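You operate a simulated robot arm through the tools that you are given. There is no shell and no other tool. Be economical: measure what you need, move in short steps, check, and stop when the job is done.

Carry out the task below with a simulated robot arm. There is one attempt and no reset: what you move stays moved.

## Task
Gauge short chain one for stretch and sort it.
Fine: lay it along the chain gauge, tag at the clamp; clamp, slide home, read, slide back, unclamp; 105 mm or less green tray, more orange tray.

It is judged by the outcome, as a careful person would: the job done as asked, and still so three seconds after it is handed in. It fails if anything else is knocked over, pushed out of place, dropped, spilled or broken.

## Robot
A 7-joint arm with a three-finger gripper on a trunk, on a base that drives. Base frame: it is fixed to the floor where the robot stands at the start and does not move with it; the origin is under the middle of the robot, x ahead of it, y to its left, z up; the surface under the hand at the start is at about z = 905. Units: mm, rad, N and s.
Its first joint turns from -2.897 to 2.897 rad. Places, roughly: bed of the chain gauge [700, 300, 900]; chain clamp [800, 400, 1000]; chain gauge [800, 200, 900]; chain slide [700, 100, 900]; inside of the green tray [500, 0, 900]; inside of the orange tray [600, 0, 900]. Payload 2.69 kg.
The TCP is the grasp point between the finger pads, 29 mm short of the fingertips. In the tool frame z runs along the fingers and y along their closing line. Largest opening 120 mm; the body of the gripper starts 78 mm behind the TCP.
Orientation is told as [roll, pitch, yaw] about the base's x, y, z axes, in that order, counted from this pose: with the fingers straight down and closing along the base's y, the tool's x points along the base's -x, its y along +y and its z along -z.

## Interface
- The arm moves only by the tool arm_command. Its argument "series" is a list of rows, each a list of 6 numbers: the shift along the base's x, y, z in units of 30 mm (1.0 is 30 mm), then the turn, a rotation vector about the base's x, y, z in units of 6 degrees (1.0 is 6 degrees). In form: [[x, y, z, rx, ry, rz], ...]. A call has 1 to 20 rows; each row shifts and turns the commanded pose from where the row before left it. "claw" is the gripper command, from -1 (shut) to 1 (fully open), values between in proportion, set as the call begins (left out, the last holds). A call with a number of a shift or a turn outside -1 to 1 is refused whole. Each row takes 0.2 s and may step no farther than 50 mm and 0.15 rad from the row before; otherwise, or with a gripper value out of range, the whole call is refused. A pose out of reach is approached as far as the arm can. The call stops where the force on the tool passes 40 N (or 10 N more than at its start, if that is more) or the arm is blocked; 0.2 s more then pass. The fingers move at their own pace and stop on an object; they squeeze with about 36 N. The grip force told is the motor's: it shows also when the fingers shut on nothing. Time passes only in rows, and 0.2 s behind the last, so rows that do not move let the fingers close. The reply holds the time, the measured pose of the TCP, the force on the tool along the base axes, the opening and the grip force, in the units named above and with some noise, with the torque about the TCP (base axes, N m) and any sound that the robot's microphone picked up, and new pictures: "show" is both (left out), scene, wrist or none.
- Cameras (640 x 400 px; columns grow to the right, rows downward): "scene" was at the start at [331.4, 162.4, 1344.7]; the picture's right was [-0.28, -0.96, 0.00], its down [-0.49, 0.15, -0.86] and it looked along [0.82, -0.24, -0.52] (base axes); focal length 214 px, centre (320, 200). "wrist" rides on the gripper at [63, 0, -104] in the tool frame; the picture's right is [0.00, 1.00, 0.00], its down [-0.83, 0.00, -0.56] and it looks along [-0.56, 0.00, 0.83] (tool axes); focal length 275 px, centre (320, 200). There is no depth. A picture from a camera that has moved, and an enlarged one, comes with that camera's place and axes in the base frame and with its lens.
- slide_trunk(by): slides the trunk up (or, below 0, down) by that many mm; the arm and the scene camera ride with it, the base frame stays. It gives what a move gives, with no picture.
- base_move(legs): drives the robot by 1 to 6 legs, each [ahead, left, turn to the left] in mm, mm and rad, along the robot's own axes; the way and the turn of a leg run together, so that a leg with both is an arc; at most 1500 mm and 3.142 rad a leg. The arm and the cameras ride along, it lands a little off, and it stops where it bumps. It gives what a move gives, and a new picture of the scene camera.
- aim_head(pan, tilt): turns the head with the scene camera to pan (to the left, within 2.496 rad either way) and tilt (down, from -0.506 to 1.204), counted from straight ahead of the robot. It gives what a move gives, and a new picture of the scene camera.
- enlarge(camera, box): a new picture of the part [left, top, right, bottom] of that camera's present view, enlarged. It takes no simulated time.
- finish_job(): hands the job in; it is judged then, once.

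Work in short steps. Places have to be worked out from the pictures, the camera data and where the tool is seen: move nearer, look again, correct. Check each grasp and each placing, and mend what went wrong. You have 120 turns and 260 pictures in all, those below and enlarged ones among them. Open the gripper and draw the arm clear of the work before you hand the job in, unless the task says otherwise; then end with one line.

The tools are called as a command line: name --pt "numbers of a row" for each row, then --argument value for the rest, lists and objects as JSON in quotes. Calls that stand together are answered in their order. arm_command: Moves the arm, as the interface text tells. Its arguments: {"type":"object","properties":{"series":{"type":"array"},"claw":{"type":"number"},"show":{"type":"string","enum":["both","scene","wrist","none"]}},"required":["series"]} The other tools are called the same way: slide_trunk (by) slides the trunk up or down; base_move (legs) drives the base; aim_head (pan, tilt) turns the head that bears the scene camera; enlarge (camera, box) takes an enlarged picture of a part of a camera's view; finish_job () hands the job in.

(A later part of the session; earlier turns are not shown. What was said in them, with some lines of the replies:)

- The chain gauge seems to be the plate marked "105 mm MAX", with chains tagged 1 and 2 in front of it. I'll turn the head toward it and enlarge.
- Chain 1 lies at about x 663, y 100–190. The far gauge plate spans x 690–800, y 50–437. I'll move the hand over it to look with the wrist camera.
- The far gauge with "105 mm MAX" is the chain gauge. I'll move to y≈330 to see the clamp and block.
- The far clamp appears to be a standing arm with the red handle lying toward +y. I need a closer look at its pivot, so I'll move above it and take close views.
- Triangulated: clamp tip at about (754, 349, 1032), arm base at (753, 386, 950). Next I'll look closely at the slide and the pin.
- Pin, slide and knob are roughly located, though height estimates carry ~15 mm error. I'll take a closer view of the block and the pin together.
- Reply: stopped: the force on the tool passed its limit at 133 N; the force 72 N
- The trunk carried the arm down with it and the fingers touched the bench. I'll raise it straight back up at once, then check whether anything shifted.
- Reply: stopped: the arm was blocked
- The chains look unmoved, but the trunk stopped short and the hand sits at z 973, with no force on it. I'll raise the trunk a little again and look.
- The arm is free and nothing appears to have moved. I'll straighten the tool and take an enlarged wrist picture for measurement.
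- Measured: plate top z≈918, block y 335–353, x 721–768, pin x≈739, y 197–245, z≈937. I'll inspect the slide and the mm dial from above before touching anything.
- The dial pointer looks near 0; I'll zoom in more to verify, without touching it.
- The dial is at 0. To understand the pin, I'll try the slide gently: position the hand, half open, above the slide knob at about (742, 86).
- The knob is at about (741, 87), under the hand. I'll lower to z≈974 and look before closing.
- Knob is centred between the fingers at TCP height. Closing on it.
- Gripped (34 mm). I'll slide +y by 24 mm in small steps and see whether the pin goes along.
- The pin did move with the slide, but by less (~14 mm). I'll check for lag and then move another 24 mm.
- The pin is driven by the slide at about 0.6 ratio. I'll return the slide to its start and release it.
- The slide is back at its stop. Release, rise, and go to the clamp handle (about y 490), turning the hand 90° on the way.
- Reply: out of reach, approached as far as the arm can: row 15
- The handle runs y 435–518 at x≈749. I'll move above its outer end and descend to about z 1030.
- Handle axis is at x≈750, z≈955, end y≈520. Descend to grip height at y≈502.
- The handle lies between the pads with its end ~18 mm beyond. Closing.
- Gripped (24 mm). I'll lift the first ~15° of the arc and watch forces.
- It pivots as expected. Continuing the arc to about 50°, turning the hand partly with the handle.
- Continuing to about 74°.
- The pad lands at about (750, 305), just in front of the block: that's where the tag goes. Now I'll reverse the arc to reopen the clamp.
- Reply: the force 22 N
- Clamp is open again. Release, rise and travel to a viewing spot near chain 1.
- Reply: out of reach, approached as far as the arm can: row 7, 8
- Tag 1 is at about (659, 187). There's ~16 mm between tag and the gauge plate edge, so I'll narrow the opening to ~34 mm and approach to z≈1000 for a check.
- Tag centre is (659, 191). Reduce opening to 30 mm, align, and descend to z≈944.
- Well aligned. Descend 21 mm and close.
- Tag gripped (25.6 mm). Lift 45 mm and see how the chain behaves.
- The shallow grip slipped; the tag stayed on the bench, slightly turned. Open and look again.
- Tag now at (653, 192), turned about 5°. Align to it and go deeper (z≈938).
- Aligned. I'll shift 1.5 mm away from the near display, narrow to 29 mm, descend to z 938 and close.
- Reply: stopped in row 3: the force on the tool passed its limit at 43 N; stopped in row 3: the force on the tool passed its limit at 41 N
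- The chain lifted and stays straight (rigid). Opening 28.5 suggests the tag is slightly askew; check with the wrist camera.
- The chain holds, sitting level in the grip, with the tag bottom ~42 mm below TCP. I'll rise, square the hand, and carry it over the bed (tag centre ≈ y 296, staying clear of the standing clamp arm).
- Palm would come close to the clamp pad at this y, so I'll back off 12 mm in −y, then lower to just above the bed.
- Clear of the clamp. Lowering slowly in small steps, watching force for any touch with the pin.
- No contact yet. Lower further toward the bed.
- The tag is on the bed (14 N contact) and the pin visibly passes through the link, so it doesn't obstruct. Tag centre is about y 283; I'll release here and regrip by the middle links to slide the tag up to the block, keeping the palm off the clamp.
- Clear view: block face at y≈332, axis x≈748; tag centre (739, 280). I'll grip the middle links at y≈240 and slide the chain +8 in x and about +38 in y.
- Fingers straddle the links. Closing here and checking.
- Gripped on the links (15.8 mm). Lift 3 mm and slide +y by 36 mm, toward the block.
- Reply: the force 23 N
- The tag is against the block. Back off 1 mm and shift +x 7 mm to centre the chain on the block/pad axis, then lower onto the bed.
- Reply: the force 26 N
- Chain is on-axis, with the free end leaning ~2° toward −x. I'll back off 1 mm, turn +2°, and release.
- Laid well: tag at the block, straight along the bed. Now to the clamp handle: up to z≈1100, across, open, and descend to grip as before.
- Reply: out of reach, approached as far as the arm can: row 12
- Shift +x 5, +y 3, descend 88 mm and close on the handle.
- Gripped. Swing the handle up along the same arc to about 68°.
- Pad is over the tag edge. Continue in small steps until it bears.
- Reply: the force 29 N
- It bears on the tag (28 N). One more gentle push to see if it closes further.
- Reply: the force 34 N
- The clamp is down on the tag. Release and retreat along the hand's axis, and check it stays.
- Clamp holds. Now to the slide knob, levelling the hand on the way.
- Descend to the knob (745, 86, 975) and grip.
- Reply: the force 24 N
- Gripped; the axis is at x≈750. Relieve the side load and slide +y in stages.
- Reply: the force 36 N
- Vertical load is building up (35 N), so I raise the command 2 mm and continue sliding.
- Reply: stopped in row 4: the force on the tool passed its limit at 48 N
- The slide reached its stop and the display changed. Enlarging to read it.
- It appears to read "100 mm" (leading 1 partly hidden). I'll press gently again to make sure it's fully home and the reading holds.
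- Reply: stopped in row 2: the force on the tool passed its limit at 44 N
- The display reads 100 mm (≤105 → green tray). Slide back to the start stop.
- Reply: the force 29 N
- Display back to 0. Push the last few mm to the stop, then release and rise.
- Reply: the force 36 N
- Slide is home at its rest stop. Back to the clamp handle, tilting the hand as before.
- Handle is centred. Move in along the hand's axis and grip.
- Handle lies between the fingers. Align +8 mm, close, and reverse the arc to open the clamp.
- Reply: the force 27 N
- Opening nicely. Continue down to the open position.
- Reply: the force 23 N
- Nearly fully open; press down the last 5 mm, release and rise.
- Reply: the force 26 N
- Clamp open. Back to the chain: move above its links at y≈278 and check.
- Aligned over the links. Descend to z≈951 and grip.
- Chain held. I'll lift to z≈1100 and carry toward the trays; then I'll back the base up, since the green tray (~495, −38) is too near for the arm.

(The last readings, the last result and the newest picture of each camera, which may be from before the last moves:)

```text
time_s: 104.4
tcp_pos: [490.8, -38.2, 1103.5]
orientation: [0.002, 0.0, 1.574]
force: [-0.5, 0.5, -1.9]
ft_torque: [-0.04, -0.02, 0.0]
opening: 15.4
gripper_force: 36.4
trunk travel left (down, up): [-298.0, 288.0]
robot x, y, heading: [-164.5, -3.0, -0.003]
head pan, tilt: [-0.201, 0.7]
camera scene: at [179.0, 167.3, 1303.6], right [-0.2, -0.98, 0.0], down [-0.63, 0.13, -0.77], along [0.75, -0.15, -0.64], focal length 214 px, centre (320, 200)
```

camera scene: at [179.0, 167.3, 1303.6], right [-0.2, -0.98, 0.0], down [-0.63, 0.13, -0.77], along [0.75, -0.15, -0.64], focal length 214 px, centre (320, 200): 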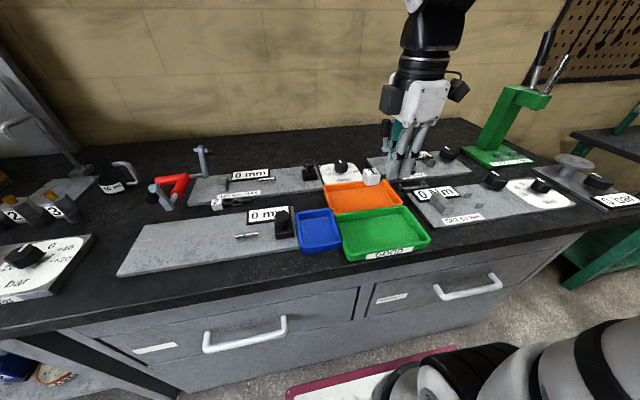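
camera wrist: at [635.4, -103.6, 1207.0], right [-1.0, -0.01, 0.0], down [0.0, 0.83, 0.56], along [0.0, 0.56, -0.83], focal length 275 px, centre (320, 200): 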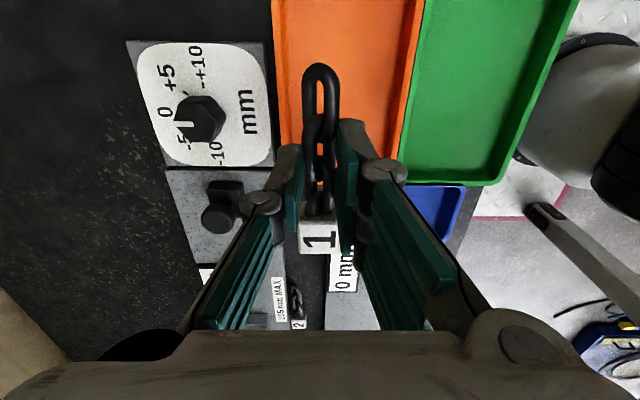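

The hand is over the green ("GOOD") tray, centre about (485, −37). Lower to z≈985 and check with the wrist view.

arm_command --pt "-0.1 -0.1 -0.9 0 0 0" --pt "0 0 -1 0 0 0" --pt "0 0 -1 0 0 0" --pt "0 0 -1 0 0 0" --show "both"

```text
time_s: 105.4
tcp_pos: [487.7, -40.8, 984.8]
orientation: [0.001, 0.001, 1.573]
force: [-0.2, 0.5, -0.1]
ft_torque: [-0.03, -0.04, 0.01]
opening: 15.5
gripper_force: 36.1
trunk travel left (down, up): [-298.0, 288.0]
robot x, y, heading: [-162.9, -4.7, -0.003]
head pan, tilt: [-0.201, 0.7]
camera scene: at [178.8, 167.2, 1303.6], right [-0.2, -0.98, 0.0], down [-0.63, 0.13, -0.76], along [0.75, -0.15, -0.64], focal length 214 px, centre (320, 200)
camera wrist: at [486.4, -103.8, 1089.6], right [-1.0, -0.01, 0.0], down [-0.01, 0.83, 0.56], along [0.0, 0.56, -0.83], focal length 275 px, centre (320, 200)
```

scene: 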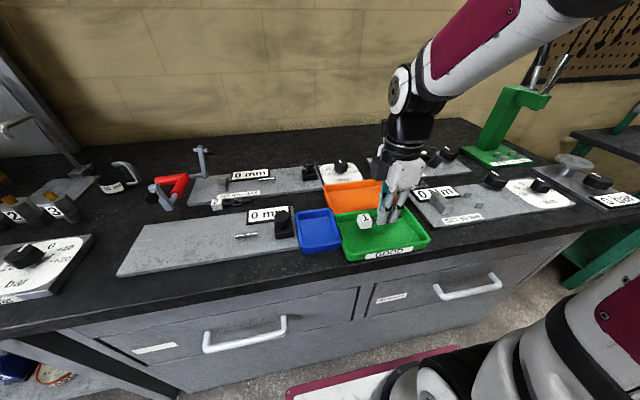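
wrist: 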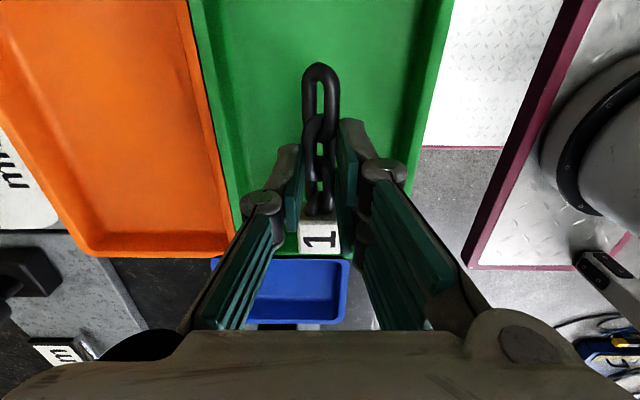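

Chain lies well inside the green tray's outline. Lower gently to the floor.

arm_command --pt "0 0 -0.5 0 0 0" --pt "0 0 -0.4 0 0 0" --pt "0 0 -0.2 0 0 0" --pt "0 0 -0.15 0 0 0" --pt "0 0 0 0 0 0" --show "none"

enlarge --camera "scene" --box '[310, 180, 470, 280]'

```text
time_s: 106.6
tcp_pos: [486.1, -40.7, 949.1]
orientation: [0.001, 0.0, 1.574]
force: [1.0, 0.1, -0.7]
ft_torque: [-0.03, 0.03, -0.01]
opening: 15.7
gripper_force: 36.5
trunk travel left (down, up): [-298.0, 288.0]
robot x, y, heading: [-160.4, -5.6, -0.001]
head pan, tilt: [-0.201, 0.7]
```

```text
4.00 times, centred on (390, 230) of scene
camera zoom: at [178.9, 167.2, 1303.5], right [-0.2, -0.98, 0.0], down [-0.63, 0.13, -0.76], along [0.75, -0.15, -0.64], focal length 858 px, centre (40, 80)
```

zoom: 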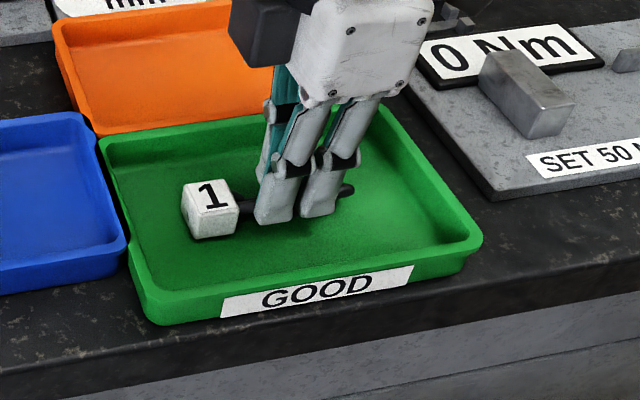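

arm_command --pt "0 0 -0.12 0 0 0" --pt "0 0 -0.12 0 0 0" --pt "0 0 -0.1 0 0 0" --pt "0 0 0 0 0 0" --show "none"

```text
time_s: 107.6
tcp_pos: [486.5, -41.4, 940.2]
orientation: [-0.003, 0.0, 1.574]
force: [-5.0, -0.5, 29.7]
ft_torque: [-0.05, 0.17, -0.11]
opening: 15.6
gripper_force: 36.1
trunk travel left (down, up): [-298.0, 288.0]
robot x, y, heading: [-159.8, -3.0, 0.001]
head pan, tilt: [-0.201, 0.7]
```

Contact with the tray floor (30 N). Ease up 2 mm, release with a modest opening and rise straight up.

arm_command --pt "0 0 0.08 0 0 0" --pt "0 0 0 0 0 0" --show "none"

arm_command --pt "0 0 0 0 0 0" --pt "0 0 0 0 0 0" --pt "0 0 0.5 0 0 0" --pt "0 0 1 0 0 0" --pt "0 0 1 0 0 0" --pt "0 0 1 0 0 0" --pt "0 0 1 0 0 0" --pt "0 0 1 0 0 0" --claw -0.4 --show "both"

enlarge --camera "scene" --box '[310, 180, 470, 280]'

```text
time_s: 108.2
tcp_pos: [487.0, -41.4, 941.9]
orientation: [0.004, 0.001, 1.573]
force: [0.9, 0.4, -1.9]
ft_torque: [-0.02, -0.01, -0.03]
opening: 15.4
gripper_force: 36.3
trunk travel left (down, up): [-298.0, 288.0]
robot x, y, heading: [-160.5, -4.4, 0.002]
head pan, tilt: [-0.201, 0.7]
```

```text
time_s: 110.0
tcp_pos: [485.2, -42.6, 1105.5]
orientation: [0.001, -0.001, 1.574]
force: [1.1, -0.2, 0.2]
ft_torque: [-0.03, 0.0, 0.0]
opening: 36.1
gripper_force: 0.2
trunk travel left (down, up): [-298.0, 288.0]
robot x, y, heading: [-161.6, -1.3, -0.001]
head pan, tilt: [-0.201, 0.7]
camera scene: at [179.0, 167.2, 1303.5], right [-0.2, -0.98, 0.0], down [-0.63, 0.13, -0.76], along [0.75, -0.15, -0.64], focal length 214 px, centre (320, 200)
camera wrist: at [485.2, -105.5, 1210.0], right [-1.0, -0.01, 0.0], down [-0.01, 0.83, 0.56], along [-0.01, 0.56, -0.83], focal length 275 px, centre (320, 200)
```

scene: 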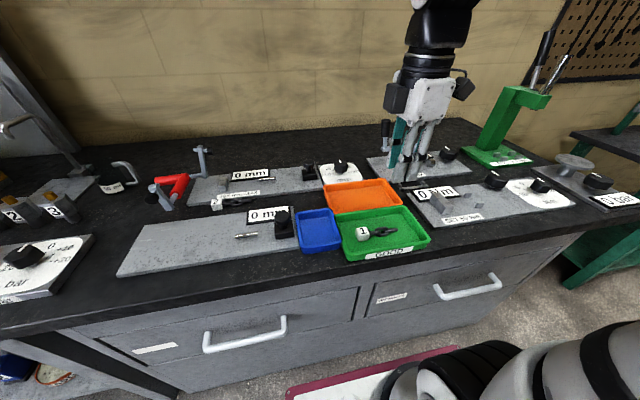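
wrist: 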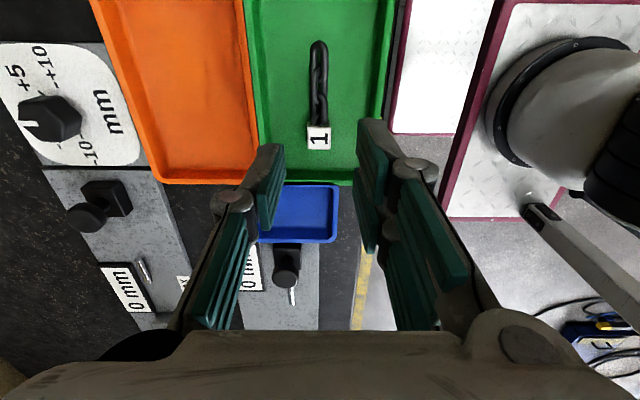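

```text
4.00 times, centred on (390, 230) of scene
camera zoom: at [179.0, 167.2, 1303.5], right [-0.2, -0.98, 0.0], down [-0.63, 0.13, -0.76], along [0.75, -0.15, -0.64], focal length 858 px, centre (40, 80)
```

zoom: 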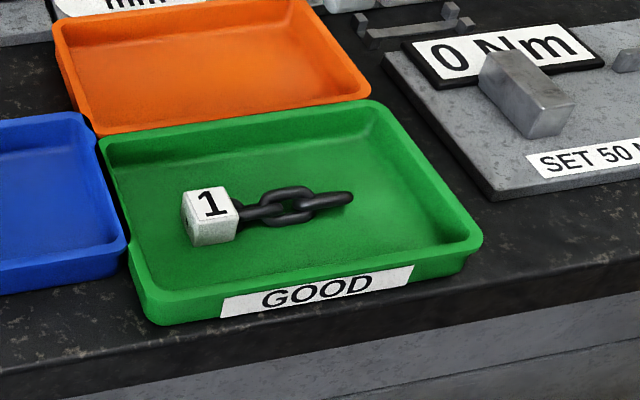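

Chain 1 rests in the green tray; the gauge is unclamped with its slide back. Open the gripper, draw up, and take a last check of the gauge.

arm_command --pt "0 0 1 0 0 0" --pt "0 0 1 0 0 0" --pt "0 0 1 0 0 0" --claw 1 --show "none"

enlarge --camera "scene" --box '[140, 130, 380, 280]'

```text
time_s: 110.8
tcp_pos: [486.3, -41.0, 1197.9]
orientation: [0.002, 0.0, 1.574]
force: [-0.8, 1.0, 0.6]
ft_torque: [0.0, 0.01, -0.02]
opening: 120.0
gripper_force: 0.0
trunk travel left (down, up): [-298.0, 288.0]
robot x, y, heading: [-159.2, -5.1, 0.0]
head pan, tilt: [-0.201, 0.7]
```

```text
2.67 times, centred on (260, 205) of scene
camera zoom: at [179.0, 167.2, 1303.5], right [-0.2, -0.98, 0.0], down [-0.63, 0.13, -0.76], along [0.75, -0.15, -0.64], focal length 572 px, centre (480, 187)
```

zoom: 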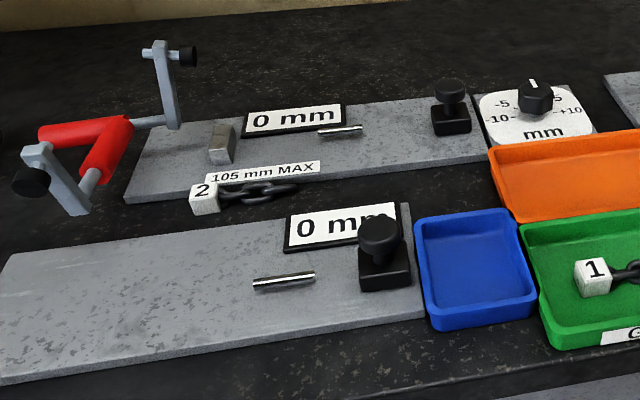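

All is in order: clamp open, slide back, display 0, chain 2 in place. Handing in.

finish_job

```text
The job is handed in.
```

Short chain one read 100 mm on the gauge (the clamp hid most of the leading 1), within the 105 mm limit, so it is in the green tray; the slide is back, the clamp is open, and although lowering the trunk once knocked the open fingers onto the bench, nothing looked moved afterwards.
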